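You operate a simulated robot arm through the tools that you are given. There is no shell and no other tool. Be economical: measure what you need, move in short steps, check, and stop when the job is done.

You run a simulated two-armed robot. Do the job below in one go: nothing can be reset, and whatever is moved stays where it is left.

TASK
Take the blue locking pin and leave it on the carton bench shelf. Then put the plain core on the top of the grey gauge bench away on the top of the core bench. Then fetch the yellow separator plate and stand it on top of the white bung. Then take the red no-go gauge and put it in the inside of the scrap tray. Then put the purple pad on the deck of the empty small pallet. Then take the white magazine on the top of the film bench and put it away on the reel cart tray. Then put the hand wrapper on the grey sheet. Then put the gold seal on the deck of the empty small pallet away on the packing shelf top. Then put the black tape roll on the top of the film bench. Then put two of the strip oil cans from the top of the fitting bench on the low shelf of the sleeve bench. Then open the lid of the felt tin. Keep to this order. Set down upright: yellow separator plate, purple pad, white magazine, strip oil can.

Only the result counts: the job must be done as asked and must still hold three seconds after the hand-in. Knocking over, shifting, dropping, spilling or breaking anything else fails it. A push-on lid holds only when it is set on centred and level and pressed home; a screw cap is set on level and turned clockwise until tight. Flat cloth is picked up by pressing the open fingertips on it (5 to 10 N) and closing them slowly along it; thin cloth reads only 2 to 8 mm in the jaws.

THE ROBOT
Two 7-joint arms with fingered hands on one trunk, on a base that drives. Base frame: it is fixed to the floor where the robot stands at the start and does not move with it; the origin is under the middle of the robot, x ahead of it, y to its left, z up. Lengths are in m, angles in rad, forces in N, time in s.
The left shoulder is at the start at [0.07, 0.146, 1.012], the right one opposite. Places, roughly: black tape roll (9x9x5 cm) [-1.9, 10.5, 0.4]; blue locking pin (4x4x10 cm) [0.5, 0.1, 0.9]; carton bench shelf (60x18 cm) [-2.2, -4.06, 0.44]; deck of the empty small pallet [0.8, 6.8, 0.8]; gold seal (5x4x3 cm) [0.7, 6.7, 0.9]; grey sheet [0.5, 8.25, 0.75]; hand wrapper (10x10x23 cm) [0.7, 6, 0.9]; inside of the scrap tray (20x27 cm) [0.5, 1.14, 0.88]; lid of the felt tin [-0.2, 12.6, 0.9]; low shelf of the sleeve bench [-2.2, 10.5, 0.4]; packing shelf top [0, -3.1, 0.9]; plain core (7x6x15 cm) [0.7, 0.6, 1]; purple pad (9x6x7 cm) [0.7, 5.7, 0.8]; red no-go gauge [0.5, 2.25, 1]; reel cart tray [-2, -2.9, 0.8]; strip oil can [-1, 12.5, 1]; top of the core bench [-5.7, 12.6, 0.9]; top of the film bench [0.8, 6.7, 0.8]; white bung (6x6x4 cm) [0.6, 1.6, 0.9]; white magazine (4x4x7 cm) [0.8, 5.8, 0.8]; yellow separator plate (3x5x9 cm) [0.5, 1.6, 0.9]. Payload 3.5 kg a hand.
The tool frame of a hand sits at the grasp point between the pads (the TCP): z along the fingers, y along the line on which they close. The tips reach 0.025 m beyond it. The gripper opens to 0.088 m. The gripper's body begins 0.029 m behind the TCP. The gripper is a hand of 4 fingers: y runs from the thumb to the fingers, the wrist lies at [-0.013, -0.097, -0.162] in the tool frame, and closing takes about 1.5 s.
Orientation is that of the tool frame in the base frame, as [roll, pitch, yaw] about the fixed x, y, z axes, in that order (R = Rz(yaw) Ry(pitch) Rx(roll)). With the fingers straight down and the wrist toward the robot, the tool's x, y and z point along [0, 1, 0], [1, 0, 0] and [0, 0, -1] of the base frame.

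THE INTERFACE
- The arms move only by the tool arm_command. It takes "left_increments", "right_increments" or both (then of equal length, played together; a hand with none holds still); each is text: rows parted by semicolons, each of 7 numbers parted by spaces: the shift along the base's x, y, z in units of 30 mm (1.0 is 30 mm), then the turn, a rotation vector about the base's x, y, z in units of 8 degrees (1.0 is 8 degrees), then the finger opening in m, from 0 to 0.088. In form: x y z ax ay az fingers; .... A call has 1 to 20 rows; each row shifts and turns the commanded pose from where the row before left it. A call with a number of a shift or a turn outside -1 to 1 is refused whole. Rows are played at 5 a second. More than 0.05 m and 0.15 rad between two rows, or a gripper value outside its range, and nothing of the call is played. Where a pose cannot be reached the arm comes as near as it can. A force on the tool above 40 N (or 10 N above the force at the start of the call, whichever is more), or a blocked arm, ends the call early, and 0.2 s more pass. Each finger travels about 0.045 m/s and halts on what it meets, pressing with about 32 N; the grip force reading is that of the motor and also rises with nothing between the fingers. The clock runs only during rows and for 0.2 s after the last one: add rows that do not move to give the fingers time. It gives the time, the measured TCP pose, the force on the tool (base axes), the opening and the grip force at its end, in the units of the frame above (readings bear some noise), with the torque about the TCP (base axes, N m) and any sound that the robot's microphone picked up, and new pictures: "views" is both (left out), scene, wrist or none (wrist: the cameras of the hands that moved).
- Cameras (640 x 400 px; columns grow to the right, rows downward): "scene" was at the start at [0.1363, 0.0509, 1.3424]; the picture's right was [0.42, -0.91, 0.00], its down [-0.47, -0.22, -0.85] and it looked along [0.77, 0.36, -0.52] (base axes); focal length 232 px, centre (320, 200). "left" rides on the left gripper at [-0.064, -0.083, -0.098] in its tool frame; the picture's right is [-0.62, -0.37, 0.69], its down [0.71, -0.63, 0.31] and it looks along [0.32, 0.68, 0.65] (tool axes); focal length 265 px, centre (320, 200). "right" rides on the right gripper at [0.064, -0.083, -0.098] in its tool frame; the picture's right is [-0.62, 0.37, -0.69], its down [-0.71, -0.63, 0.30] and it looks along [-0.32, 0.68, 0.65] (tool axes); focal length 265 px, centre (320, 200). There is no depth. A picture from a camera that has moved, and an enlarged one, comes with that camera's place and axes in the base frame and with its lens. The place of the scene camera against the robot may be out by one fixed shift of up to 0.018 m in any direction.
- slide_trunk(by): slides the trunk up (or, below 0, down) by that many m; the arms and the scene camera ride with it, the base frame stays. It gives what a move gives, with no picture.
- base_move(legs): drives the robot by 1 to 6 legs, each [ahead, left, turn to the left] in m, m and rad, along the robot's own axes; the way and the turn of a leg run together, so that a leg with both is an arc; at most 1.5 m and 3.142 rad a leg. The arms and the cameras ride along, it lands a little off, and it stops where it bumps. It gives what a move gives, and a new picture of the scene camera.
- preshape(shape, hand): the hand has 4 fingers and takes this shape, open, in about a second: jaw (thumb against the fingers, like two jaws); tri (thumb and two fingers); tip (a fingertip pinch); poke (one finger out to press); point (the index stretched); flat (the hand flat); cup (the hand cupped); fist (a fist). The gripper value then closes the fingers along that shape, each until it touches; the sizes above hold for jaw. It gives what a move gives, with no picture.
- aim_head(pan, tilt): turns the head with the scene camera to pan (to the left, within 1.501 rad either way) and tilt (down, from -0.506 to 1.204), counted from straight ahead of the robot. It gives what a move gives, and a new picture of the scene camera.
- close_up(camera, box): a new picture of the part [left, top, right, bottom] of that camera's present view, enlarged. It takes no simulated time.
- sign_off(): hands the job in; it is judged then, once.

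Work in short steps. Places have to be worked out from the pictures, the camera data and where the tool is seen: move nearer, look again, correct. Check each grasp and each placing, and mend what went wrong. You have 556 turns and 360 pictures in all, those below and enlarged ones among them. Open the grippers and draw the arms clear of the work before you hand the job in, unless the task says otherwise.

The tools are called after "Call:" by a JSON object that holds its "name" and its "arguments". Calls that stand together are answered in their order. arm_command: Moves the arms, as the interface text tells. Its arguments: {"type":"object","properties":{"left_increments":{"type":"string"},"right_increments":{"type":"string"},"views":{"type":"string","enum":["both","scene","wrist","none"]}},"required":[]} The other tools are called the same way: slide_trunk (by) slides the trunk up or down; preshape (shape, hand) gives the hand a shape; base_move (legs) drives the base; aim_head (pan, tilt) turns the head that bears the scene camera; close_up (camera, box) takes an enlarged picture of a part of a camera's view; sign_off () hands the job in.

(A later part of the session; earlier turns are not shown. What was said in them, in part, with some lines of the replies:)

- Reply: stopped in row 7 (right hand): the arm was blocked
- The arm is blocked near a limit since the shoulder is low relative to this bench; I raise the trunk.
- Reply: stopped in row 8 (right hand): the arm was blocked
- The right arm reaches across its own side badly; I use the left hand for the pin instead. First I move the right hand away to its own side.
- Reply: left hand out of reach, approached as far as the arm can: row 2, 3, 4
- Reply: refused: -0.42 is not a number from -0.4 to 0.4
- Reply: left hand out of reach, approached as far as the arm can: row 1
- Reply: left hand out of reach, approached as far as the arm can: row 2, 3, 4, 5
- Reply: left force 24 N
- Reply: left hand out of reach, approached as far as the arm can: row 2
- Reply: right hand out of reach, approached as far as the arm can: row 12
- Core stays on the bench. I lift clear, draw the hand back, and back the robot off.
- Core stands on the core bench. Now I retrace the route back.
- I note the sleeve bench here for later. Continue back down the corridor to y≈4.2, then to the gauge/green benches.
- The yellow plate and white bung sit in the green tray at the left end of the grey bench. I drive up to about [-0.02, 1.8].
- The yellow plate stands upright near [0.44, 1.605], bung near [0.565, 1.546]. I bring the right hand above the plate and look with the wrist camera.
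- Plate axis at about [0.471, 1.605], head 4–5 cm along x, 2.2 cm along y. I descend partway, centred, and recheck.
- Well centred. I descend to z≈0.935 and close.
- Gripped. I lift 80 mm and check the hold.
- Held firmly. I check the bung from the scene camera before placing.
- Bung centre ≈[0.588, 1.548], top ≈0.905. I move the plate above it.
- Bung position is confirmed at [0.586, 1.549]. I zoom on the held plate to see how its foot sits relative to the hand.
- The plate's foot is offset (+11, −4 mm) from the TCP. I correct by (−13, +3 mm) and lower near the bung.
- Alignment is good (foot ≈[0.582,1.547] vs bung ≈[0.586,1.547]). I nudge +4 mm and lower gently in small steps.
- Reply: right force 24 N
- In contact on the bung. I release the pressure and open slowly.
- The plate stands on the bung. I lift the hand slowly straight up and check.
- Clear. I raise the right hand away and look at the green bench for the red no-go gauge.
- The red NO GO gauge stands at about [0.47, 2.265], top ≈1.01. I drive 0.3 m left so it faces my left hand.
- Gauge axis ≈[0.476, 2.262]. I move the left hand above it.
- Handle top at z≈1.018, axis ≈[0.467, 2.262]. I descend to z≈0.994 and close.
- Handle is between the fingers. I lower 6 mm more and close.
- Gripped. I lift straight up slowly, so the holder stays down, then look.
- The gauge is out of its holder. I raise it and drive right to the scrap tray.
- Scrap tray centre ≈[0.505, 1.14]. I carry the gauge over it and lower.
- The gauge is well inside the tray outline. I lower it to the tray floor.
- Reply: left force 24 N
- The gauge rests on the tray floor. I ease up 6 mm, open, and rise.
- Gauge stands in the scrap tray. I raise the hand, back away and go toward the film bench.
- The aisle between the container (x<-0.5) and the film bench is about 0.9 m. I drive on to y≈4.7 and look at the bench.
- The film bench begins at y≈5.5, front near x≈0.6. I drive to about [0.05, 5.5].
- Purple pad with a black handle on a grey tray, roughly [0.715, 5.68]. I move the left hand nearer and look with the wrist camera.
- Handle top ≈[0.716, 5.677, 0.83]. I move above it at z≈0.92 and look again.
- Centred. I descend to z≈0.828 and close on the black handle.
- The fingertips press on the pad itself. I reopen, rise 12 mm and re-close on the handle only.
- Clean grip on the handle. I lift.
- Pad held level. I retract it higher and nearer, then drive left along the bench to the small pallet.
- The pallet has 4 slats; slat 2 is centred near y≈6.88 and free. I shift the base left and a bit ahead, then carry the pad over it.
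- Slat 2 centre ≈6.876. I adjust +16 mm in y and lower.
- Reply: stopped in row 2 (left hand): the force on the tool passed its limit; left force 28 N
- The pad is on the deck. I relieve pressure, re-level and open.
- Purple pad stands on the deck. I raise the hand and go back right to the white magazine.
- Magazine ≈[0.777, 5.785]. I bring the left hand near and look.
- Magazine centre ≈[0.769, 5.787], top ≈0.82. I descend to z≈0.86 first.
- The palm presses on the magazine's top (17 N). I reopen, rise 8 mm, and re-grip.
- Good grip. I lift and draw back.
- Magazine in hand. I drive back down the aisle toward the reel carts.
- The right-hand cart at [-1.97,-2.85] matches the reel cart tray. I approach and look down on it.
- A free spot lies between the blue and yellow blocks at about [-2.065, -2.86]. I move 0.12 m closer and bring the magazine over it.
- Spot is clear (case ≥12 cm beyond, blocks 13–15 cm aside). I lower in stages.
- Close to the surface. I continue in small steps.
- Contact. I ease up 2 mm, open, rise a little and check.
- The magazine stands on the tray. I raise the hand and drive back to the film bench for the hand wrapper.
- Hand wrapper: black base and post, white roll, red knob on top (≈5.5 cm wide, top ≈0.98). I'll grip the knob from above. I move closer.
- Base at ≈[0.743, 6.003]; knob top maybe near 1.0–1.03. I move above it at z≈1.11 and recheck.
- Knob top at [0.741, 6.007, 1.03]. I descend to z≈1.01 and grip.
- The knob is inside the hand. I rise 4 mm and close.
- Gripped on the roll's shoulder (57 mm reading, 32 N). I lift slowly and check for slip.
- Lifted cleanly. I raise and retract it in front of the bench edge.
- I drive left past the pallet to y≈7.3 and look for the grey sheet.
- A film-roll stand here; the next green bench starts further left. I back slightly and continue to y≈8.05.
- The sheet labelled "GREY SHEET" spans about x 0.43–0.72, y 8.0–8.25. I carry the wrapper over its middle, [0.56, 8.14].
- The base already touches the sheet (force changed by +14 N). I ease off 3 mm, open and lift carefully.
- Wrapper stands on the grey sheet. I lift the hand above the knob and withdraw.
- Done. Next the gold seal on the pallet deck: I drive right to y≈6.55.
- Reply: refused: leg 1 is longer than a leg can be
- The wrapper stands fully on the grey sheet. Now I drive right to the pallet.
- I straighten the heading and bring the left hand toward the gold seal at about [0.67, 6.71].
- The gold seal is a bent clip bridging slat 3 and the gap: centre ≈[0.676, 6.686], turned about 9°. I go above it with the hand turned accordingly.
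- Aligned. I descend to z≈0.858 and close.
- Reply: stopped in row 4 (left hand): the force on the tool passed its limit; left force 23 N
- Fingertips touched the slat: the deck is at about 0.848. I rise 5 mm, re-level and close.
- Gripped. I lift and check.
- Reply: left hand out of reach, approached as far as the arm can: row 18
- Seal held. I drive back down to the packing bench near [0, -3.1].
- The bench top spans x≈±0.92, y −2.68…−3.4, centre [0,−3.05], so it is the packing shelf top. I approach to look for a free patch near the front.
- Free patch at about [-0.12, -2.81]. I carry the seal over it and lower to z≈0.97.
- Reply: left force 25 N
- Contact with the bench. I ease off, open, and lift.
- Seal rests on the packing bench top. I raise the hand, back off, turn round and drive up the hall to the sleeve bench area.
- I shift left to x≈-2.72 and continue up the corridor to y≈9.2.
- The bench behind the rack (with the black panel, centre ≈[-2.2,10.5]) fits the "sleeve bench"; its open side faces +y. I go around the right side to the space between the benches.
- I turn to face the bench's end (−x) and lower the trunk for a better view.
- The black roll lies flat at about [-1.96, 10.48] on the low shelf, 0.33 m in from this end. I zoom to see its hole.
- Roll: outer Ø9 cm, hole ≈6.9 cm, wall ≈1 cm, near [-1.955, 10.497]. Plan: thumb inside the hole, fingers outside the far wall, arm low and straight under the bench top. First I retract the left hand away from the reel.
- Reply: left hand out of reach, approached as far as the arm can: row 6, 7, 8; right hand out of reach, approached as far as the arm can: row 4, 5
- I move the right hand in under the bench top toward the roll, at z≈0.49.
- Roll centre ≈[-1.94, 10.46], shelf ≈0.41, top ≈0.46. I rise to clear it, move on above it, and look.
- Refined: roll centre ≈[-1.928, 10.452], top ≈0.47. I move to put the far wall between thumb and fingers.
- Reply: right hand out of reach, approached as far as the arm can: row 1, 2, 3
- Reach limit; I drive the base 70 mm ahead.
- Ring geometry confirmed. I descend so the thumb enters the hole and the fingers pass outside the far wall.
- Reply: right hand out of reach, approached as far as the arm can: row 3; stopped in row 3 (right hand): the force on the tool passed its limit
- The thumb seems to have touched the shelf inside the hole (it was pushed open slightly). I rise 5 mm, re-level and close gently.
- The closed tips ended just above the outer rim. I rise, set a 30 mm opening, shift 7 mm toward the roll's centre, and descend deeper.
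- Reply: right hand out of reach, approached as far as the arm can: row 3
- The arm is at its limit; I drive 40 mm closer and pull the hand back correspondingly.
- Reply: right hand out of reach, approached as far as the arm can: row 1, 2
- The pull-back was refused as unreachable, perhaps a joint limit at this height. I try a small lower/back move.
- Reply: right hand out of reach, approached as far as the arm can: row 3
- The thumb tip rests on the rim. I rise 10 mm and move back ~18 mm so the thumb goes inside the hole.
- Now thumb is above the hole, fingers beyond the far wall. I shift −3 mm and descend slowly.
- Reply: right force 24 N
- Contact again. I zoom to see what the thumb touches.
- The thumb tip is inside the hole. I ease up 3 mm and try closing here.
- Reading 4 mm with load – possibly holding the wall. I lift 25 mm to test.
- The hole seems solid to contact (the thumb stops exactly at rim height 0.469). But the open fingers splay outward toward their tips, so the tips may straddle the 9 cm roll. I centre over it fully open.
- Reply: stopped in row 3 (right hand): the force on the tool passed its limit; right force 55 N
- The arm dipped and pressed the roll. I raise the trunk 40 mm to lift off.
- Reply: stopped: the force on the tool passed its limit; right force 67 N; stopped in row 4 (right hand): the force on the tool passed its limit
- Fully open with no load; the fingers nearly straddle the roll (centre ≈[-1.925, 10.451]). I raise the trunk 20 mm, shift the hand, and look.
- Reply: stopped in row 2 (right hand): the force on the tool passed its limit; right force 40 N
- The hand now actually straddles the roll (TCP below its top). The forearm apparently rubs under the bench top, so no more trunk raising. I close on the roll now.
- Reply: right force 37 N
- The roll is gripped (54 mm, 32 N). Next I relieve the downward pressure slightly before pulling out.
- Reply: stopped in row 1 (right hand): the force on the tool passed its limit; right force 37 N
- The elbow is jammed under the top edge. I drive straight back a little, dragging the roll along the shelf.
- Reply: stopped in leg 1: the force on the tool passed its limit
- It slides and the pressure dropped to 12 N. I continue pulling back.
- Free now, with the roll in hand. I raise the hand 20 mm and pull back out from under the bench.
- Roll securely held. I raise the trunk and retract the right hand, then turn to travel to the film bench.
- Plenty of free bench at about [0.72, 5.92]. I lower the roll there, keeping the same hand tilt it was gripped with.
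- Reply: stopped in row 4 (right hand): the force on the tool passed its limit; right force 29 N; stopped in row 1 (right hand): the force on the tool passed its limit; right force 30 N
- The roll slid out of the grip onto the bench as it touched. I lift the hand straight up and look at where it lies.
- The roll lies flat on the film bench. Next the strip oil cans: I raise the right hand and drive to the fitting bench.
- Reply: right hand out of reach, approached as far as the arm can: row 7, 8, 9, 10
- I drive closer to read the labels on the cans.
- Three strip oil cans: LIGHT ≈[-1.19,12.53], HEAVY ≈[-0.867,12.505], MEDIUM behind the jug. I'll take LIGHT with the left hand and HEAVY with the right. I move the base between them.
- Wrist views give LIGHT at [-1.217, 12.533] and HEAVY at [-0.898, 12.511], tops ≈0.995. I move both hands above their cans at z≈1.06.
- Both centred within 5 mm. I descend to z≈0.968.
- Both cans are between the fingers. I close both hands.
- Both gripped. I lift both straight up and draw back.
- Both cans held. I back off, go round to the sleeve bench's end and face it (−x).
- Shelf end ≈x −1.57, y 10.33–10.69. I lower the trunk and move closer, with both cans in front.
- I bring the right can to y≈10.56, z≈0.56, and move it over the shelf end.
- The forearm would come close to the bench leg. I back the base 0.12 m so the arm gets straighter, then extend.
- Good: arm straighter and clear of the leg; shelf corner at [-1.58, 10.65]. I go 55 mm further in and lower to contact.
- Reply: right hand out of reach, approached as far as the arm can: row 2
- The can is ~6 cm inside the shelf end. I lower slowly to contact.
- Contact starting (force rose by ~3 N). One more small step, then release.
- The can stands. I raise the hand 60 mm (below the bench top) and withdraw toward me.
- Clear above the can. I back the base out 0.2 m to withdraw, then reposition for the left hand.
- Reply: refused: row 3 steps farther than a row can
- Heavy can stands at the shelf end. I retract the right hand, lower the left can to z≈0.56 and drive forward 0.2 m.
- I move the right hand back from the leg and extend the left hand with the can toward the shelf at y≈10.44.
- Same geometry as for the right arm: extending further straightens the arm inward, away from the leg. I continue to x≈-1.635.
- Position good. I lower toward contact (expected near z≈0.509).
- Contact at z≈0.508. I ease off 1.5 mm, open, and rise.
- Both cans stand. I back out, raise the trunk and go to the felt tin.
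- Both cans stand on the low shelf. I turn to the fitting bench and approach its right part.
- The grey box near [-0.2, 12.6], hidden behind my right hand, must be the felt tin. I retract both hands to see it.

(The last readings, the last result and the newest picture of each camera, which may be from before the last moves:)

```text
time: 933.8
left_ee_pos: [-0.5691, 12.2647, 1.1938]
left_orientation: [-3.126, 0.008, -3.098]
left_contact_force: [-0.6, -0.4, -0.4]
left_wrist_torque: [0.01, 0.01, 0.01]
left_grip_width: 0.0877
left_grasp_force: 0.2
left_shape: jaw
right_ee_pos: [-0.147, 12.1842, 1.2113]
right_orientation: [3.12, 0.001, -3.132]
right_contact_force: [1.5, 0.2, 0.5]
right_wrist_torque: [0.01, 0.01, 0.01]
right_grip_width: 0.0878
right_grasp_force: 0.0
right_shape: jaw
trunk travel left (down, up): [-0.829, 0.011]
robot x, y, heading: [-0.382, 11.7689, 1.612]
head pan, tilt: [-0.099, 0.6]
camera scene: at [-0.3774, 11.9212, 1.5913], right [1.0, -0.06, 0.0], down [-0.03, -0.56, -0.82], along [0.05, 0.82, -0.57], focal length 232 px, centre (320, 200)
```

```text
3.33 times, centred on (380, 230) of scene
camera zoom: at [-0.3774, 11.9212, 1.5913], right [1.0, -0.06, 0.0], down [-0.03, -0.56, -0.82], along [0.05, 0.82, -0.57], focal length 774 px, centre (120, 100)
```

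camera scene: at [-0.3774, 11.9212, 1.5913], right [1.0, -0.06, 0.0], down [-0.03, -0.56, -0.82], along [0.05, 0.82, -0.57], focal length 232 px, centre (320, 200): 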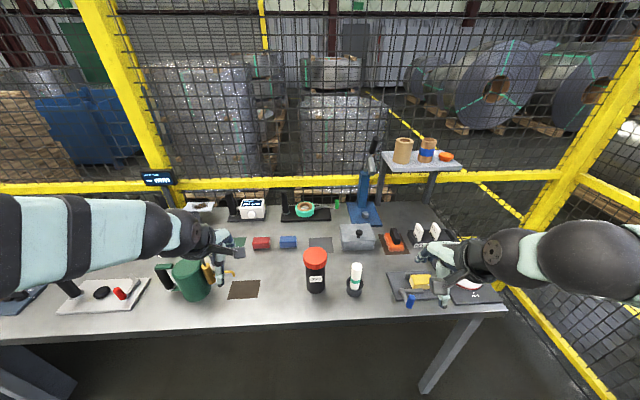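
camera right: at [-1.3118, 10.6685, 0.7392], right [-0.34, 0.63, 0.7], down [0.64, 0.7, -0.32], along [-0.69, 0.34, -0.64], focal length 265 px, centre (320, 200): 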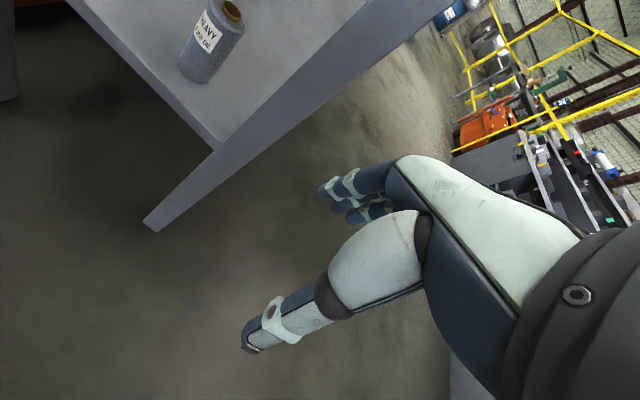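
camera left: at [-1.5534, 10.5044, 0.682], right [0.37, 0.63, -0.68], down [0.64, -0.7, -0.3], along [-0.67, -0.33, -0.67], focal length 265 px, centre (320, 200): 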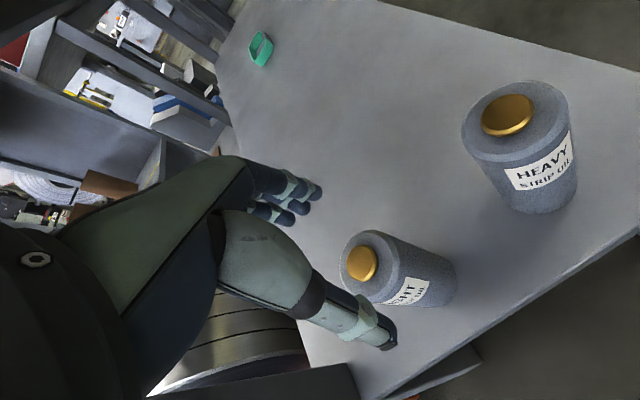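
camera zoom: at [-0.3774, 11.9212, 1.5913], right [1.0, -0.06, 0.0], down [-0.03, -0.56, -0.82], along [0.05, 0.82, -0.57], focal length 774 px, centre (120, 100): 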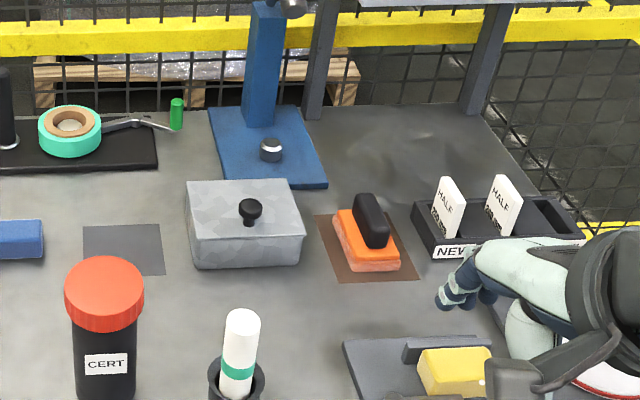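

The felt tin has a lid with a central black knob near [-0.16, 12.585]. I bring the right hand closer to view it.

Call:
{"name": "base_move", "arguments": {"legs": [[0.16, -0.02, -0.04]]}}

Call:
{"name": "arm_command", "arguments": {"right_increments": "0 1 0 0 0 0 0.088; 0 1 -0.5 0 0 0 0.088; 0 0.5 -0.8 0 0 0 0.088; 0 0 -0.8 0 0 0 0.088; 0 0 0 0 0 0 0.088", "views": "both"}}

```text
time: 935.2
left_ee_pos: [-0.5333, 12.4328, 1.1954]
left_orientation: [-3.131, 0.009, -3.14]
left_contact_force: [0.0, -0.2, 0.3]
left_wrist_torque: [-0.01, -0.04, 0.01]
left_grip_width: 0.0877
left_grasp_force: 0.0
left_shape: jaw
right_ee_pos: [-0.1134, 12.335, 1.2143]
right_orientation: [3.116, 0.0, 3.111]
right_contact_force: [0.8, -0.9, 0.1]
right_wrist_torque: [-0.01, 0.0, 0.02]
right_grip_width: 0.0877
right_grasp_force: 0.1
right_shape: jaw
trunk travel left (down, up): [-0.829, 0.011]
robot x, y, heading: [-0.3657, 11.93, 1.57]
head pan, tilt: [-0.099, 0.6]
camera scene: at [-0.355, 12.0802, 1.5917], right [1.0, -0.1, 0.0], down [-0.06, -0.56, -0.83], along [0.08, 0.82, -0.56], focal length 232 px, centre (320, 200)
```

scene: 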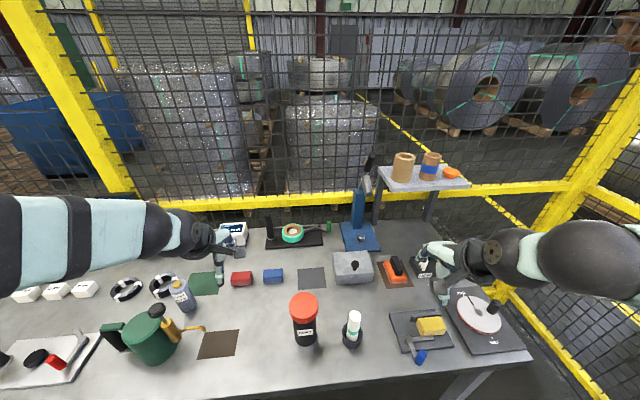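

```text
time: 936.4
left_ee_pos: [-0.5321, 12.4358, 1.1946]
left_orientation: [-3.128, 0.006, -3.139]
left_contact_force: [0.5, -0.5, -0.9]
left_wrist_torque: [0.03, 0.0, -0.01]
left_grip_width: 0.0874
left_grasp_force: 0.0
left_shape: jaw
right_ee_pos: [-0.1154, 12.4139, 1.1459]
right_orientation: [3.12, 0.002, 3.112]
right_contact_force: [-0.6, -0.4, -0.7]
right_wrist_torque: [0.0, -0.02, 0.04]
right_grip_width: 0.0876
right_grasp_force: 0.1
right_shape: jaw
trunk travel left (down, up): [-0.829, 0.011]
robot x, y, heading: [-0.3711, 11.9323, 1.574]
head pan, tilt: [-0.099, 0.6]
camera scene: at [-0.3546, 12.0836, 1.5914], right [1.0, -0.1, 0.0], down [-0.06, -0.56, -0.83], along [0.08, 0.82, -0.56], focal length 232 px, centre (320, 200)
camera right: at [-0.1826, 12.3305, 1.2437], right [0.63, 0.33, 0.7], down [0.7, -0.64, -0.32], along [0.35, 0.69, -0.64], focal length 265 px, centre (320, 200)
```

scene: 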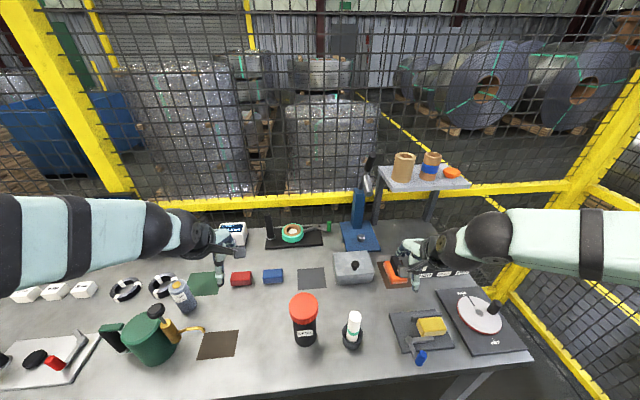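
right: 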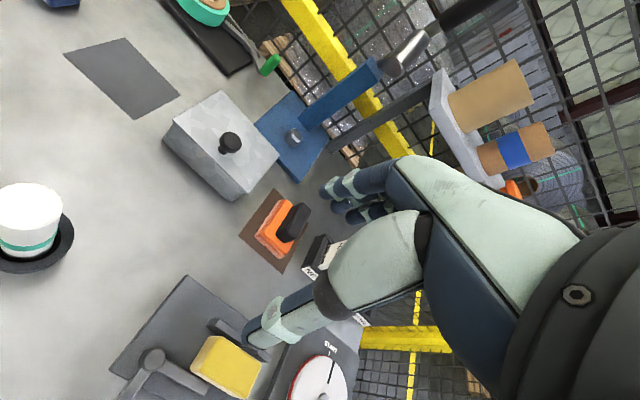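

Call:
{"name": "close_up", "arguments": {"camera": "right", "box": [140, 70, 340, 220]}}

```text
2.67 times, centred on (240, 145) of right
camera zoom: at [-0.1826, 12.3305, 1.2437], right [0.63, 0.33, 0.7], down [0.7, -0.64, -0.32], along [0.35, 0.69, -0.64], focal length 708 px, centre (533, 347)
```

zoom: 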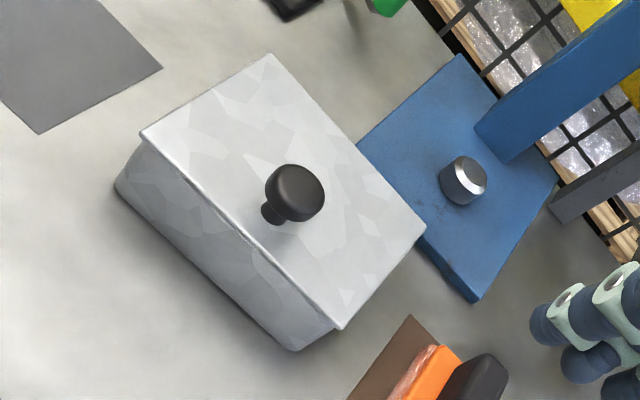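

The knob sits toward the front edge, so the lid is hinged at the back (y≈12.68, z≈0.92); knob ≈[-0.188, 12.598, 0.947]. I move the base 0.1 m closer and bring the right hand above the knob.

Call:
{"name": "base_move", "arguments": {"legs": [[0.1, 0, 0]]}}

Call:
{"name": "arm_command", "arguments": {"right_increments": "-0.9 0.9 0 0 0 0.1 0.06; -0.9 0.9 -0.6 0 0 0.1 0.06; -0.5 0.8 -0.9 0 0 0 0.06; 0 0 -0.8 0 0 0 0.06; 0 0 0 0 0 0 0.06", "views": "wrist"}}

```text
time: 937.6
left_ee_pos: [-0.5317, 12.5283, 1.1952]
left_orientation: [-3.133, 0.005, -3.138]
left_contact_force: [1.1, 0.2, -0.3]
left_wrist_torque: [0.01, -0.02, 0.0]
left_grip_width: 0.0876
left_grasp_force: 0.0
left_shape: jaw
right_ee_pos: [-0.1148, 12.5077, 1.1496]
right_orientation: [3.115, 0.001, 3.113]
right_contact_force: [-0.1, -0.8, 0.0]
right_wrist_torque: [0.04, 0.0, -0.02]
right_grip_width: 0.0877
right_grasp_force: 0.0
right_shape: jaw
trunk travel left (down, up): [-0.829, 0.011]
robot x, y, heading: [-0.3718, 12.0297, 1.576]
head pan, tilt: [-0.099, 0.6]
camera scene: at [-0.3546, 12.1743, 1.592], right [1.0, -0.1, 0.0], down [-0.06, -0.56, -0.83], along [0.08, 0.82, -0.56], focal length 232 px, centre (320, 200)
```

scene: 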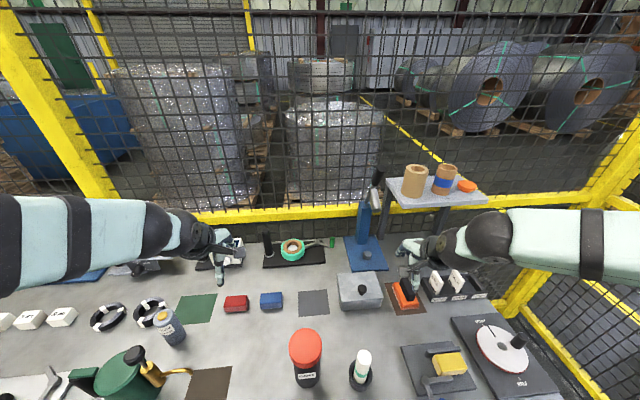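

```text
time: 938.8
left_ee_pos: [-0.5323, 12.5308, 1.1966]
left_orientation: [-3.13, 0.008, -3.137]
left_contact_force: [0.7, -0.2, -0.2]
left_wrist_torque: [0.02, 0.0, 0.02]
left_grip_width: 0.0875
left_grasp_force: 0.1
left_shape: jaw
right_ee_pos: [-0.1853, 12.5872, 1.0802]
right_orientation: [3.116, 0.001, -3.141]
right_contact_force: [0.1, 0.5, 0.4]
right_wrist_torque: [-0.02, -0.02, -0.02]
right_grip_width: 0.0602
right_grasp_force: 0.1
right_shape: jaw
trunk travel left (down, up): [-0.829, 0.011]
robot x, y, heading: [-0.3692, 12.0268, 1.568]
head pan, tilt: [-0.099, 0.6]
camera right: at [-0.2506, 12.5025, 1.1765], right [0.62, 0.35, 0.7], down [0.71, -0.62, -0.32], along [0.33, 0.7, -0.64], focal length 265 px, centre (320, 200)
```

right: 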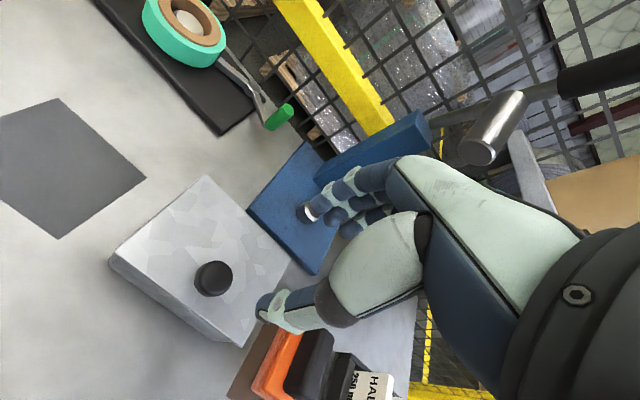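

Triangulated knob cap at [-0.189, 12.58, 0.968]. I descend to z≈0.976 around it.

Call:
{"name": "arm_command", "arguments": {"right_increments": "-0.1 -0.2 -0.9 0 0 0 0.06; 0 0 -0.9 0 0 0 0.06; 0 0 -0.9 0 0 0 0.06; 0 0 -0.7 0 0 0 0.06; 0 0 0 0 0 0 0.06", "views": "wrist"}}

```text
time: 940.0
left_ee_pos: [-0.5329, 12.5325, 1.1947]
left_orientation: [-3.128, 0.005, -3.138]
left_contact_force: [-0.4, -0.2, -0.1]
left_wrist_torque: [0.01, 0.0, -0.04]
left_grip_width: 0.0877
left_grasp_force: 0.0
left_shape: jaw
right_ee_pos: [-0.1913, 12.5828, 0.9758]
right_orientation: [3.12, 0.002, 3.14]
right_contact_force: [0.8, 0.7, 0.0]
right_wrist_torque: [-0.03, 0.01, -0.04]
right_grip_width: 0.0603
right_grasp_force: 0.1
right_shape: jaw
trunk travel left (down, up): [-0.829, 0.011]
robot x, y, heading: [-0.3702, 12.0285, 1.572]
head pan, tilt: [-0.099, 0.6]
camera right: at [-0.2558, 12.4974, 1.0735], right [0.62, 0.35, 0.7], down [0.71, -0.62, -0.32], along [0.33, 0.7, -0.64], focal length 265 px, centre (320, 200)
```

right: 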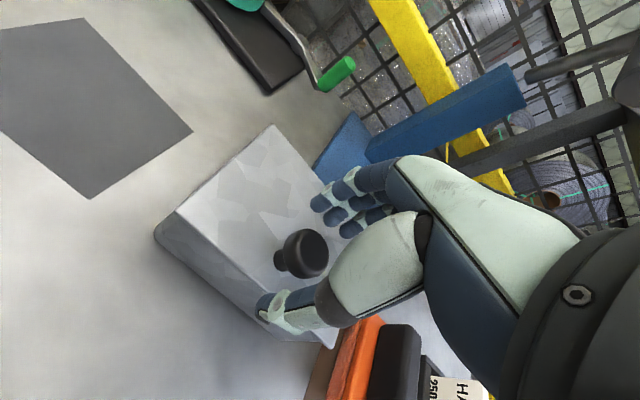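

The knob is between thumb and fingers. I lower 5 mm and close.

Call:
{"name": "arm_command", "arguments": {"right_increments": "0 0 -0.17 0 0 0 0.05; 0 0 0 0 0 0 0.03; 0 0 0 0 0 0 0.01; 0 0 0 0 0 0 0; 0 0 0 0 0 0 0; 0 0 0 0 0 0 0; 0 0 0 0 0 0 0; 0 0 0 0 0 0 0", "views": "wrist"}}

```text
time: 941.8
left_ee_pos: [-0.5328, 12.533, 1.1943]
left_orientation: [-3.13, 0.008, -3.138]
left_contact_force: [0.5, -0.3, -0.2]
left_wrist_torque: [0.0, -0.02, 0.01]
left_grip_width: 0.0876
left_grasp_force: 0.0
left_shape: jaw
right_ee_pos: [-0.191, 12.5825, 0.9712]
right_orientation: [3.119, 0.001, -3.14]
right_contact_force: [-2.3, -2.7, -0.4]
right_wrist_torque: [-0.09, 0.02, 0.0]
right_grip_width: 0.0164
right_grasp_force: 31.9
right_shape: jaw
trunk travel left (down, up): [-0.829, 0.011]
robot x, y, heading: [-0.3681, 12.0296, 1.571]
head pan, tilt: [-0.099, 0.6]
camera right: at [-0.2556, 12.4962, 1.0685], right [0.62, 0.35, 0.7], down [0.71, -0.62, -0.32], along [0.33, 0.7, -0.64], focal length 265 px, centre (320, 200)
```

right: 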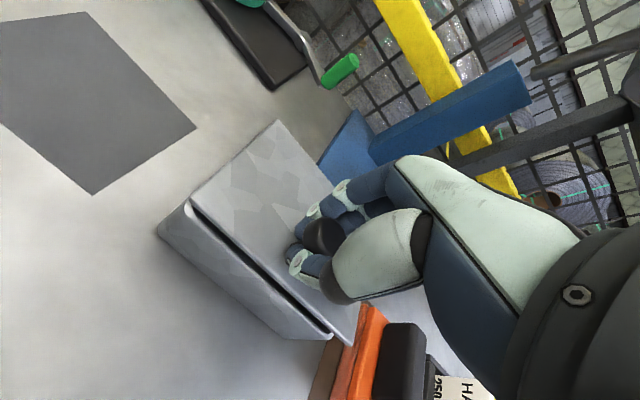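

The lid already rose slightly at the front: it is hinged at the back. I follow the hinge arc for the first 30°.

Call:
{"name": "arm_command", "arguments": {"right_increments": "0 0.197 0.337 -0.94 0 0 0; 0 0.24 0.307 -0.94 0 0 0; 0 0.277 0.277 -0.94 0 0 0; 0 0.31 0.233 -0.94 0 0 0; 0 0 0 0 0 0 0", "views": "both"}}

```text
time: 943.0
left_ee_pos: [-0.5339, 12.5303, 1.1958]
left_orientation: [-3.129, 0.011, -3.139]
left_contact_force: [-0.1, 1.4, -0.5]
left_wrist_torque: [-0.01, -0.02, -0.02]
left_grip_width: 0.0875
left_grasp_force: 0.1
left_shape: jaw
right_ee_pos: [-0.1899, 12.6106, 1.0066]
right_orientation: [-2.642, 0.002, -3.14]
right_contact_force: [-9.3, -2.5, 4.6]
right_wrist_torque: [0.02, 0.11, 0.04]
right_grip_width: 0.0166
right_grasp_force: 32.3
right_shape: jaw
trunk travel left (down, up): [-0.829, 0.011]
robot x, y, heading: [-0.3664, 12.0313, 1.574]
head pan, tilt: [-0.099, 0.6]
camera scene: at [-0.3576, 12.1786, 1.5915], right [1.0, -0.1, 0.0], down [-0.05, -0.56, -0.83], along [0.08, 0.82, -0.56], focal length 232 px, centre (320, 200)
camera right: at [-0.255, 12.5858, 1.1335], right [0.62, 0.66, 0.43], down [0.72, -0.7, 0.04], along [0.33, 0.29, -0.9], focal length 265 px, centre (320, 200)
```

scene: 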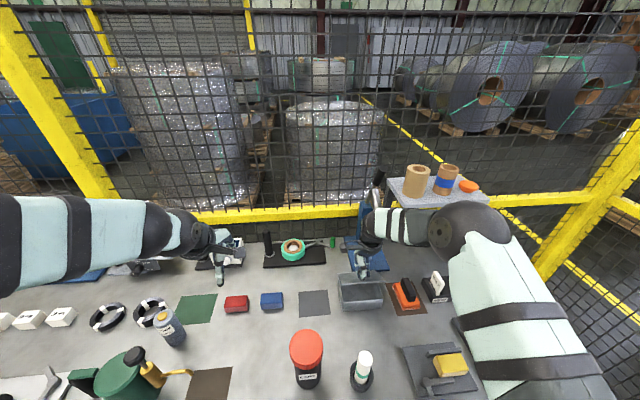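
right: 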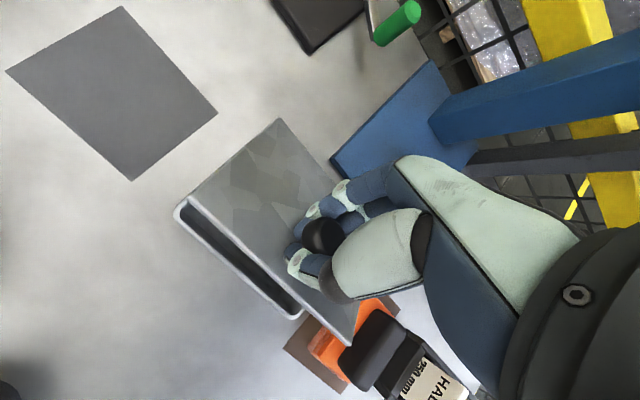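

The lid follows (≈30° open). I continue along the arc to about 60°.

Call:
{"name": "arm_command", "arguments": {"right_increments": "0 0.34 0.193 -0.94 0 0 0; 0 0.36 0.15 -0.94 0 0 0; 0 0.377 0.097 -0.94 0 0 0; 0 0.387 0.05 -0.94 0 0 0; 0 0 0 0 0 0 0", "views": "both"}}

```text
time: 944.1
left_ee_pos: [-0.5309, 12.5426, 1.1902]
left_orientation: [-3.12, 0.004, -3.137]
left_contact_force: [-0.9, -0.1, 0.4]
left_wrist_torque: [0.01, 0.0, 0.01]
left_grip_width: 0.0874
left_grasp_force: 0.0
left_shape: jaw
right_ee_pos: [-0.19, 12.6039, 1.0204]
right_orientation: [-2.121, 0.007, 3.137]
right_contact_force: [3.7, 29.5, -37.6]
right_wrist_torque: [0.4, -0.22, -0.05]
right_grip_width: 0.0193
right_grasp_force: 31.9
right_shape: jaw
right hand out of reach, approached as far as the arm can: row 3, 4
trunk travel left (down, up): [-0.829, 0.011]
robot x, y, heading: [-0.3674, 12.0282, 1.575]
head pan, tilt: [-0.099, 0.6]
stopped in row 5 (right hand): the force on the tool passed its limit (the readings are from after the stop); the commanded pose is now the measured one
camera scene: at [-0.3521, 12.1941, 1.5896], right [1.0, -0.1, 0.0], down [-0.06, -0.57, -0.82], along [0.08, 0.82, -0.57], focal length 232 px, centre (320, 200)
camera right: at [-0.2566, 12.6454, 1.1428], right [0.62, 0.78, 0.05], down [0.71, -0.59, 0.38], along [0.33, -0.2, -0.92], focal length 265 px, centre (320, 200)
```

scene: 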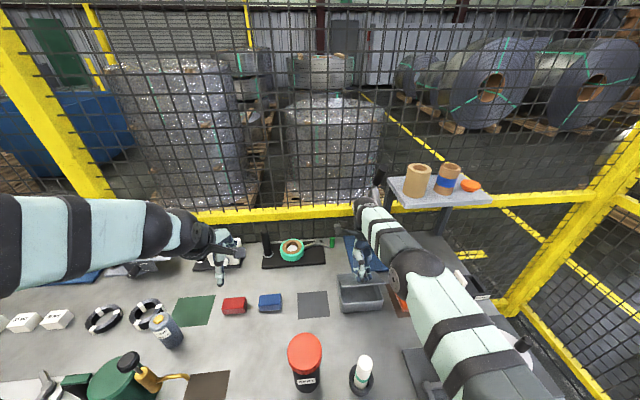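
right: 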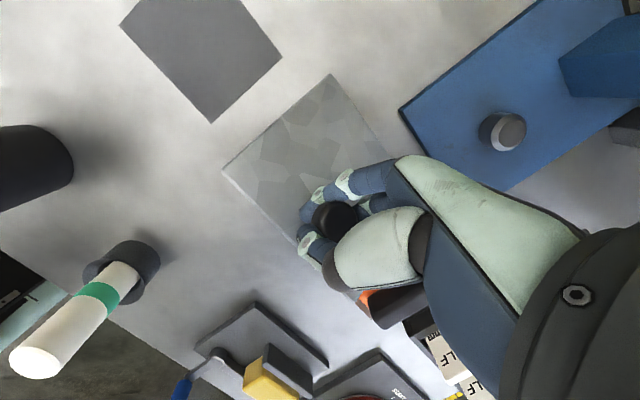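

The arm is at its reach limit; the hand lags 5 cm behind the arc. Driving the base 45 mm forward brings the hand where the arc needs it.

Call:
{"name": "base_move", "arguments": {"legs": [[0.045, 0, 0]]}}

Call:
{"name": "close_up", "arguments": {"camera": "scene", "box": [300, 200, 460, 320]}}

```text
time: 945.0
left_ee_pos: [-0.5268, 12.5782, 1.194]
left_orientation: [-3.124, 0.002, -3.141]
left_contact_force: [-0.1, -0.1, 0.3]
left_wrist_torque: [-0.03, -0.02, -0.02]
left_grip_width: 0.0876
left_grasp_force: 0.0
left_shape: jaw
right_ee_pos: [-0.1893, 12.6406, 1.028]
right_orientation: [-2.118, 0.002, 3.14]
right_contact_force: [12.4, -3.6, -8.1]
right_wrist_torque: [-0.61, -0.2, 0.1]
right_grip_width: 0.0143
right_grasp_force: 32.5
right_shape: jaw
trunk travel left (down, up): [-0.829, 0.011]
robot x, y, heading: [-0.3662, 12.0765, 1.572]
head pan, tilt: [-0.099, 0.6]
camera scene: at [-0.3497, 12.2285, 1.591], right [1.0, -0.1, 0.0], down [-0.06, -0.56, -0.82], along [0.08, 0.82, -0.57], focal length 232 px, centre (320, 200)
```

scene: 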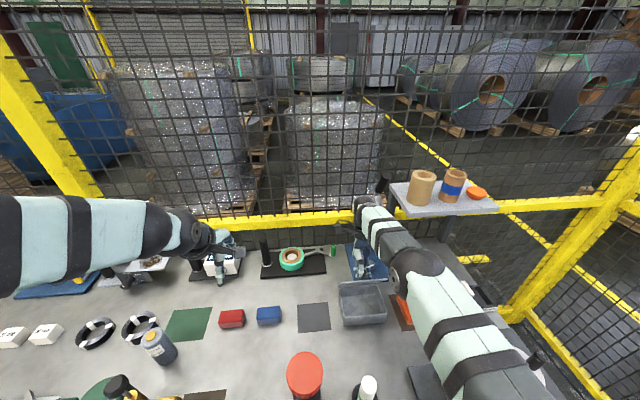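

```text
3.33 times, centred on (380, 260) of scene
camera zoom: at [-0.3497, 12.2285, 1.591], right [1.0, -0.1, 0.0], down [-0.06, -0.56, -0.82], along [0.08, 0.82, -0.57], focal length 774 px, centre (120, 0)
```

zoom: 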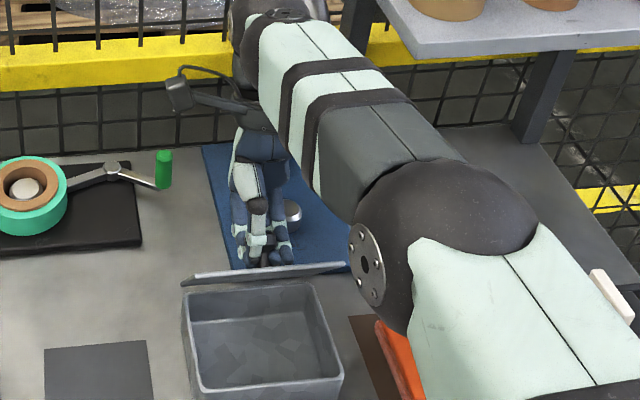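

The lid is now about 55–60° open. I push further in +y along the arc without more hand rotation.

Call:
{"name": "arm_command", "arguments": {"right_increments": "0 0.35 0 0 0 0 0; 0 0.35 -0.02 0 0 0 0; 0 0.35 -0.04 0 0 0 0; 0 0 0 0 0 0 0", "views": "wrist"}}

Call:
{"name": "close_up", "arguments": {"camera": "scene", "box": [300, 200, 460, 320]}}

```text
time: 946.0
left_ee_pos: [-0.5282, 12.5781, 1.1944]
left_orientation: [-3.126, 0.005, -3.14]
left_contact_force: [0.1, -0.5, -0.2]
left_wrist_torque: [0.02, 0.03, -0.01]
left_grip_width: 0.0876
left_grasp_force: 0.0
left_shape: jaw
right_ee_pos: [-0.1895, 12.6454, 1.0287]
right_orientation: [-2.116, 0.001, 3.138]
right_contact_force: [9.3, -5.9, -17.7]
right_wrist_torque: [-0.89, -0.19, 0.1]
right_grip_width: 0.0141
right_grasp_force: 32.1
right_shape: jaw
right hand out of reach, approached as far as the arm can: row 1, 2, 3
trunk travel left (down, up): [-0.829, 0.011]
robot x, y, heading: [-0.3679, 12.0767, 1.569]
head pan, tilt: [-0.099, 0.6]
camera right: at [-0.2551, 12.6863, 1.1514], right [0.62, 0.78, 0.04], down [0.71, -0.59, 0.38], along [0.33, -0.21, -0.92], focal length 265 px, centre (320, 200)
```

right: 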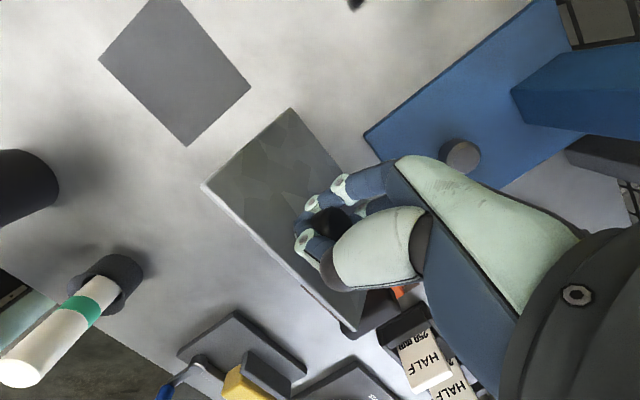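

```text
3.33 times, centred on (380, 260) of scene
camera zoom: at [-0.3503, 12.2279, 1.591], right [1.0, -0.1, 0.0], down [-0.06, -0.56, -0.82], along [0.08, 0.82, -0.57], focal length 774 px, centre (120, 0)
```

zoom: 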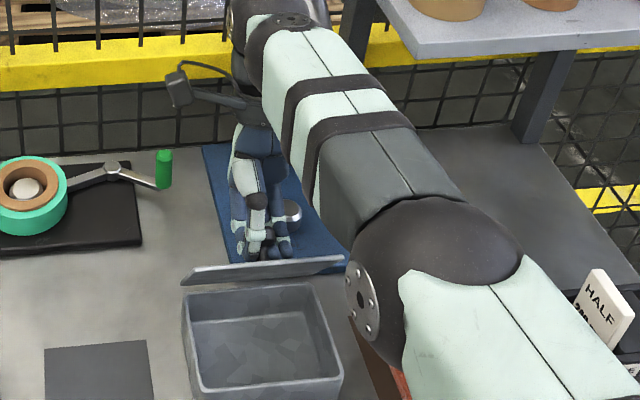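

The right wrist is limited by its tilt. I try moving +y while tilting the hand back a little, letting the round knob roll in the fingers.

Call:
{"name": "arm_command", "arguments": {"right_increments": "0 0.2 0 0.6 0 0 0; 0 0.3 0 0.6 0 0 0; 0 0.3 0 0.6 0 0 0; 0 0.3 -0.02 0.6 0 0 0; 0 0 0 0 0 0 0", "views": "none"}}

Call:
{"name": "close_up", "arguments": {"camera": "scene", "box": [300, 200, 460, 320]}}

```text
time: 947.2
left_ee_pos: [-0.5292, 12.5789, 1.1926]
left_orientation: [-3.126, 0.003, -3.138]
left_contact_force: [-0.2, -0.4, -0.2]
left_wrist_torque: [-0.01, -0.03, -0.01]
left_grip_width: 0.0878
left_grasp_force: 0.0
left_shape: jaw
right_ee_pos: [-0.1921, 12.6777, 1.0246]
right_orientation: [-2.445, 0.0, 3.137]
right_contact_force: [4.9, -9.6, -26.9]
right_wrist_torque: [-0.57, -0.14, -0.09]
right_grip_width: 0.0128
right_grasp_force: 32.5
right_shape: jaw
trunk travel left (down, up): [-0.829, 0.011]
robot x, y, heading: [-0.3705, 12.0736, 1.572]
head pan, tilt: [-0.099, 0.6]
```

```text
3.33 times, centred on (380, 260) of scene
camera zoom: at [-0.3508, 12.2282, 1.5909], right [1.0, -0.1, 0.0], down [-0.06, -0.56, -0.82], along [0.08, 0.82, -0.57], focal length 774 px, centre (120, 0)
```

zoom: 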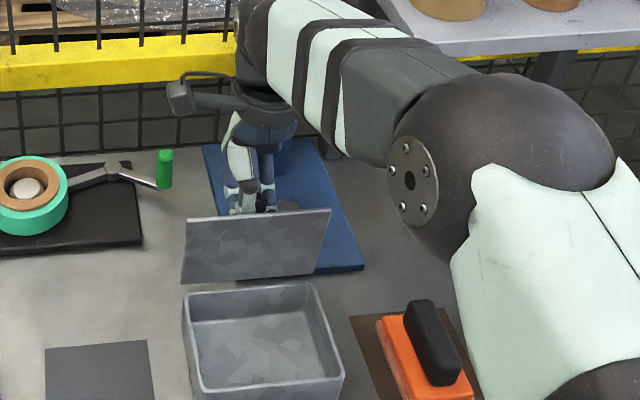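

Now the lid is about 80° open. I continue past vertical along the arc.

Call:
{"name": "arm_command", "arguments": {"right_increments": "0 0.35 -0.1 0.4 0 0 0; 0 0.35 -0.15 0.4 0 0 0; 0 0.3 -0.25 0.4 0 0 0; 0 0.3 -0.3 0.3 0 0 0; 0 0 0 0 0 0 0", "views": "wrist"}}

Call:
{"name": "close_up", "arguments": {"camera": "scene", "box": [300, 200, 460, 320]}}

```text
time: 948.4
left_ee_pos: [-0.5314, 12.5749, 1.1961]
left_orientation: [-3.129, 0.006, -3.138]
left_contact_force: [-0.1, 0.0, 0.7]
left_wrist_torque: [0.0, 0.0, -0.03]
left_grip_width: 0.0875
left_grasp_force: 0.1
left_shape: jaw
right_ee_pos: [-0.1946, 12.7149, 1.0089]
right_orientation: [-2.667, 0.002, 3.137]
right_contact_force: [0.1, -13.0, 6.3]
right_wrist_torque: [-1.26, 0.28, -0.06]
right_grip_width: 0.0112
right_grasp_force: 31.7
right_shape: jaw
trunk travel left (down, up): [-0.829, 0.011]
robot x, y, heading: [-0.3677, 12.0732, 1.573]
head pan, tilt: [-0.099, 0.6]
camera right: at [-0.2597, 12.6864, 1.135], right [0.62, 0.64, 0.45], down [0.71, -0.7, 0.02], along [0.33, 0.31, -0.89], focal length 265 px, centre (320, 200)
```

right: 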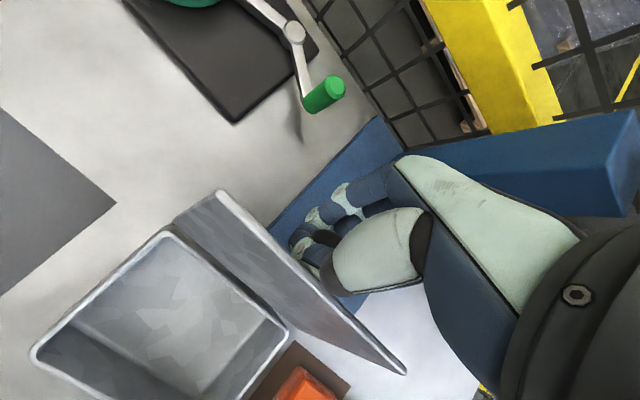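

```text
3.33 times, centred on (380, 260) of scene
camera zoom: at [-0.3546, 12.2217, 1.592], right [1.0, -0.1, 0.0], down [-0.06, -0.56, -0.83], along [0.08, 0.82, -0.56], focal length 774 px, centre (120, 0)
```

zoom: 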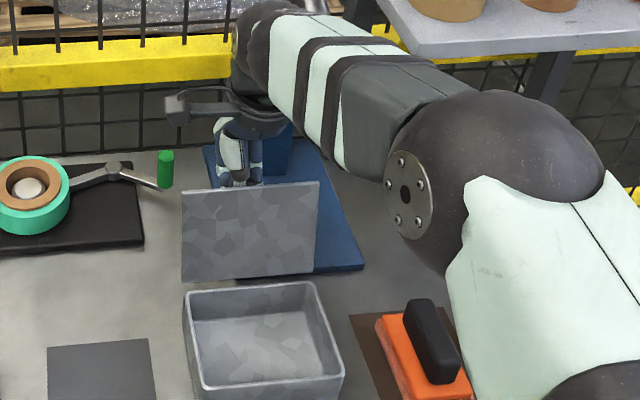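

The lid is past vertical. I nudge a bit further back, then open the fingers only slightly and draw up off the knob.

Call:
{"name": "arm_command", "arguments": {"right_increments": "0 0.3 -0.25 0.2 0 0 0; 0 0 0 0 0 0 0; 0 0 0 0 0 0 0.02; 0 0 0 0 0 0 0.028; 0 0 0 0 0 0 0.032; 0 0 0 0 0 0 0.032", "views": "wrist"}}

Call:
{"name": "close_up", "arguments": {"camera": "scene", "box": [300, 200, 460, 320]}}

```text
time: 949.8
left_ee_pos: [-0.5337, 12.5769, 1.1941]
left_orientation: [-3.126, 0.007, -3.139]
left_contact_force: [-0.5, 0.0, 0.0]
left_wrist_torque: [-0.02, 0.03, -0.03]
left_grip_width: 0.0878
left_grasp_force: 0.2
left_shape: jaw
right_ee_pos: [-0.1964, 12.7252, 0.9997]
right_orientation: [-2.694, 0.004, 3.137]
right_contact_force: [-6.8, 1.9, 4.6]
right_wrist_torque: [-0.12, -0.08, -0.16]
right_grip_width: 0.0316
right_grasp_force: 0.0
right_shape: jaw
trunk travel left (down, up): [-0.829, 0.011]
robot x, y, heading: [-0.3668, 12.0723, 1.568]
head pan, tilt: [-0.099, 0.6]
camera right: at [-0.2612, 12.6934, 1.1239], right [0.62, 0.63, 0.47], down [0.71, -0.7, 0.0], along [0.33, 0.33, -0.88], focal length 265 px, centre (320, 200)
```

right: 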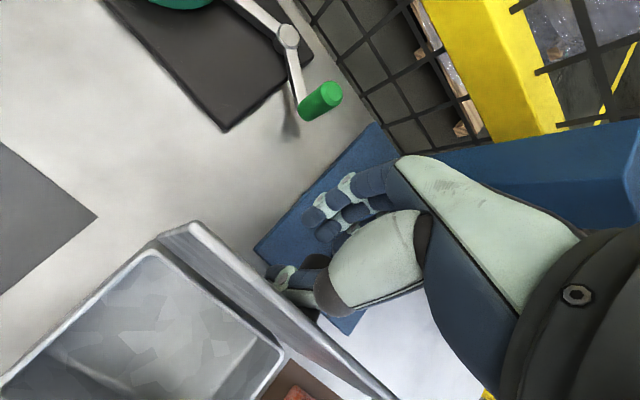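

```text
3.33 times, centred on (380, 260) of scene
camera zoom: at [-0.3565, 12.2255, 1.5914], right [1.0, -0.1, 0.0], down [-0.05, -0.56, -0.83], along [0.08, 0.82, -0.56], focal length 774 px, centre (120, 0)
```

zoom: 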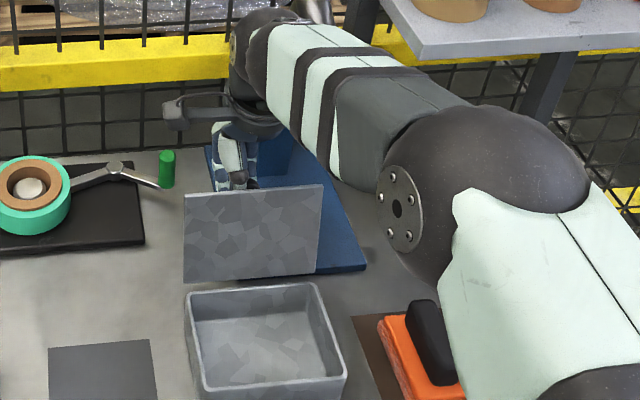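

The lid stays open. I lift the hand up slowly, with a slight backward component, and watch.

Call:
{"name": "arm_command", "arguments": {"right_increments": "0 0.1 0.3 0 0 0 0.032; 0 0.1 0.4 0 0 0 0.032; 0 0.1 0.5 0 0 0 0.032; 0 0 0 0 0 0 0.032", "views": "wrist"}}

```text
time: 950.8
left_ee_pos: [-0.5304, 12.5767, 1.1936]
left_orientation: [-3.127, 0.006, -3.14]
left_contact_force: [0.0, -0.4, 0.9]
left_wrist_torque: [-0.01, -0.01, 0.01]
left_grip_width: 0.0876
left_grasp_force: 0.0
left_shape: jaw
right_ee_pos: [-0.1925, 12.7346, 1.0354]
right_orientation: [-2.693, 0.004, 3.138]
right_contact_force: [-0.2, 0.0, -0.3]
right_wrist_torque: [-0.01, -0.01, -0.04]
right_grip_width: 0.0319
right_grasp_force: 0.0
right_shape: jaw
trunk travel left (down, up): [-0.829, 0.011]
robot x, y, heading: [-0.3651, 12.0737, 1.571]
head pan, tilt: [-0.099, 0.6]
camera right: at [-0.2579, 12.703, 1.1606], right [0.62, 0.63, 0.47], down [0.71, -0.7, 0.0], along [0.33, 0.33, -0.89], focal length 265 px, centre (320, 200)
```

right: 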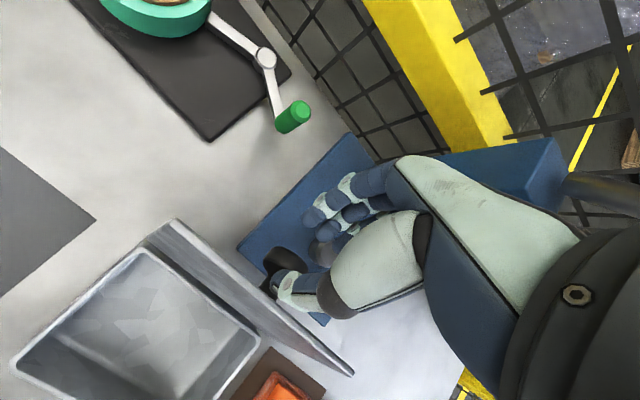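

Free of the knob and the lid stays open. I continue up well above the lid, then withdraw toward the robot.

Call:
{"name": "arm_command", "arguments": {"right_increments": "0 0.05 0.8 0 0 0 0.032; 0 0 1 0 0 0 0.032; 0 0 1 0 0 0 0.032; 0 0 1 0.3 0 0 0.032; 0 0 0.7 0.5 0 0 0.032; 0 -0.5 0.5 0.7 0 0 0.032; 0 -1 0 0.7 0 0 0.032; 0 -1 0 0.7 0 0 0.032; 0 -1 0 0 0 0 0.05; 0 -1 0 0 0 0 0.088; 0 -1 0 0 0 0 0.088; 0 -1 0 0 0 0 0.088; 0 -1 0 0 0 0 0.088; 0 -1 0 0 0 0 0.088; 0 0 0 0 0 0 0.088", "views": "scene"}}

Call:
{"name": "close_up", "arguments": {"camera": "scene", "box": [280, 200, 480, 350]}}

```text
time: 954.0
left_ee_pos: [-0.5322, 12.577, 1.1942]
left_orientation: [-3.127, 0.008, -3.14]
left_contact_force: [0.7, -0.1, 0.0]
left_wrist_torque: [-0.01, 0.01, 0.0]
left_grip_width: 0.0874
left_grasp_force: 0.0
left_shape: jaw
right_ee_pos: [-0.1965, 12.4816, 1.1839]
right_orientation: [-3.096, 0.003, 3.136]
right_contact_force: [0.0, -0.3, 0.4]
right_wrist_torque: [0.0, -0.01, 0.02]
right_grip_width: 0.0877
right_grasp_force: 0.1
right_shape: jaw
trunk travel left (down, up): [-0.829, 0.011]
robot x, y, heading: [-0.3677, 12.0751, 1.571]
head pan, tilt: [-0.099, 0.6]
camera scene: at [-0.3563, 12.2259, 1.5913], right [1.0, -0.1, 0.0], down [-0.05, -0.56, -0.82], along [0.08, 0.82, -0.57], focal length 232 px, centre (320, 200)
```

scene: 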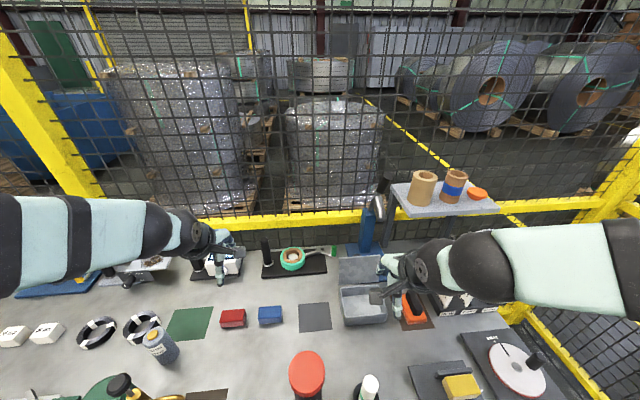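

```text
2.67 times, centred on (380, 275) of scene
camera zoom: at [-0.3563, 12.2259, 1.5913], right [1.0, -0.1, 0.0], down [-0.05, -0.56, -0.82], along [0.08, 0.82, -0.57], focal length 619 px, centre (160, 0)
```

zoom: 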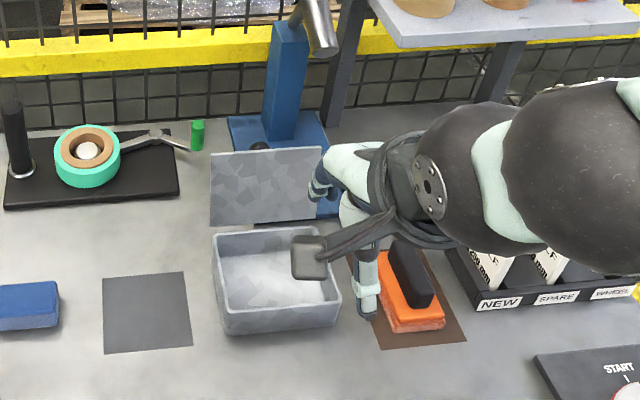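

The lid stays open. I draw the arms clear by backing the robot away and take a last look.

Call:
{"name": "base_move", "arguments": {"legs": [[-0.5, 0, 0]]}}

Call:
{"name": "close_up", "arguments": {"camera": "scene", "box": [240, 160, 480, 300]}}

```text
time: 957.0
left_ee_pos: [-0.528, 12.0875, 1.1928]
left_orientation: [-3.126, 0.005, 3.13]
left_contact_force: [-0.5, 0.1, 0.5]
left_wrist_torque: [0.03, 0.01, -0.01]
left_grip_width: 0.0874
left_grasp_force: 0.1
left_shape: jaw
right_ee_pos: [-0.1922, 11.9852, 1.1825]
right_orientation: [-3.095, 0.0, 3.123]
right_contact_force: [0.1, 0.6, -0.2]
right_wrist_torque: [0.02, -0.03, -0.03]
right_grip_width: 0.0876
right_grasp_force: 0.0
right_shape: jaw
trunk travel left (down, up): [-0.829, 0.011]
robot x, y, heading: [-0.3725, 11.5786, 1.558]
head pan, tilt: [-0.099, 0.6]
camera scene: at [-0.3555, 11.7337, 1.5911], right [0.99, -0.11, 0.0], down [-0.06, -0.56, -0.82], along [0.09, 0.82, -0.57], focal length 232 px, centre (320, 200)
```

scene: 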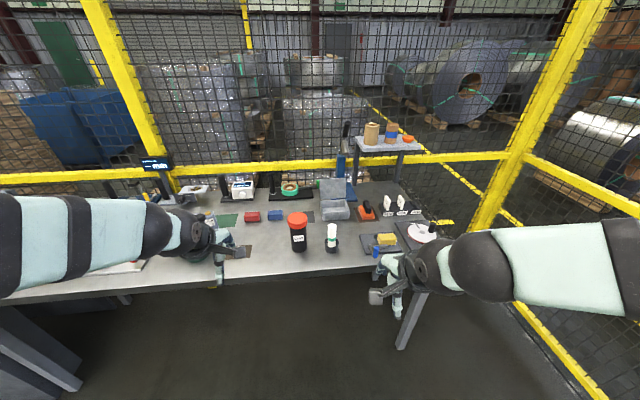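

```text
2.67 times, centred on (360, 230) of scene
camera zoom: at [-0.3555, 11.7337, 1.5911], right [0.99, -0.11, 0.0], down [-0.06, -0.56, -0.82], along [0.09, 0.82, -0.57], focal length 619 px, centre (213, 120)
```

zoom: 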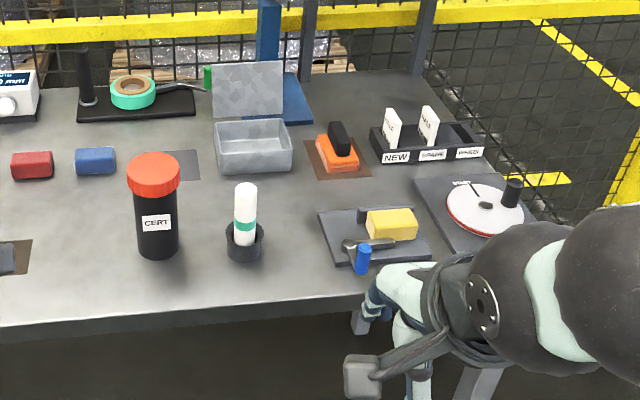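

The lid stands open on its own, both grippers are empty and open, and the arms are clear of the bench. I hand the job in.

Call:
{"name": "sign_off", "arguments": {}}

```text
The job is handed in.
```

I did all eleven tasks in the order given and handed the job in. The "still holds after three seconds" check is the judge's to make.

Two things might matter:
- **Black tape roll:** it slid out of the grip just as it touched the film bench. It lies flat on the bench, and the tray beside it did not move.
- **Sleeve bench:** while I reached for the roll, my arm pressed against the underside of the bench top. The bench and the items on it looked unmoved in the pictures afterwards.
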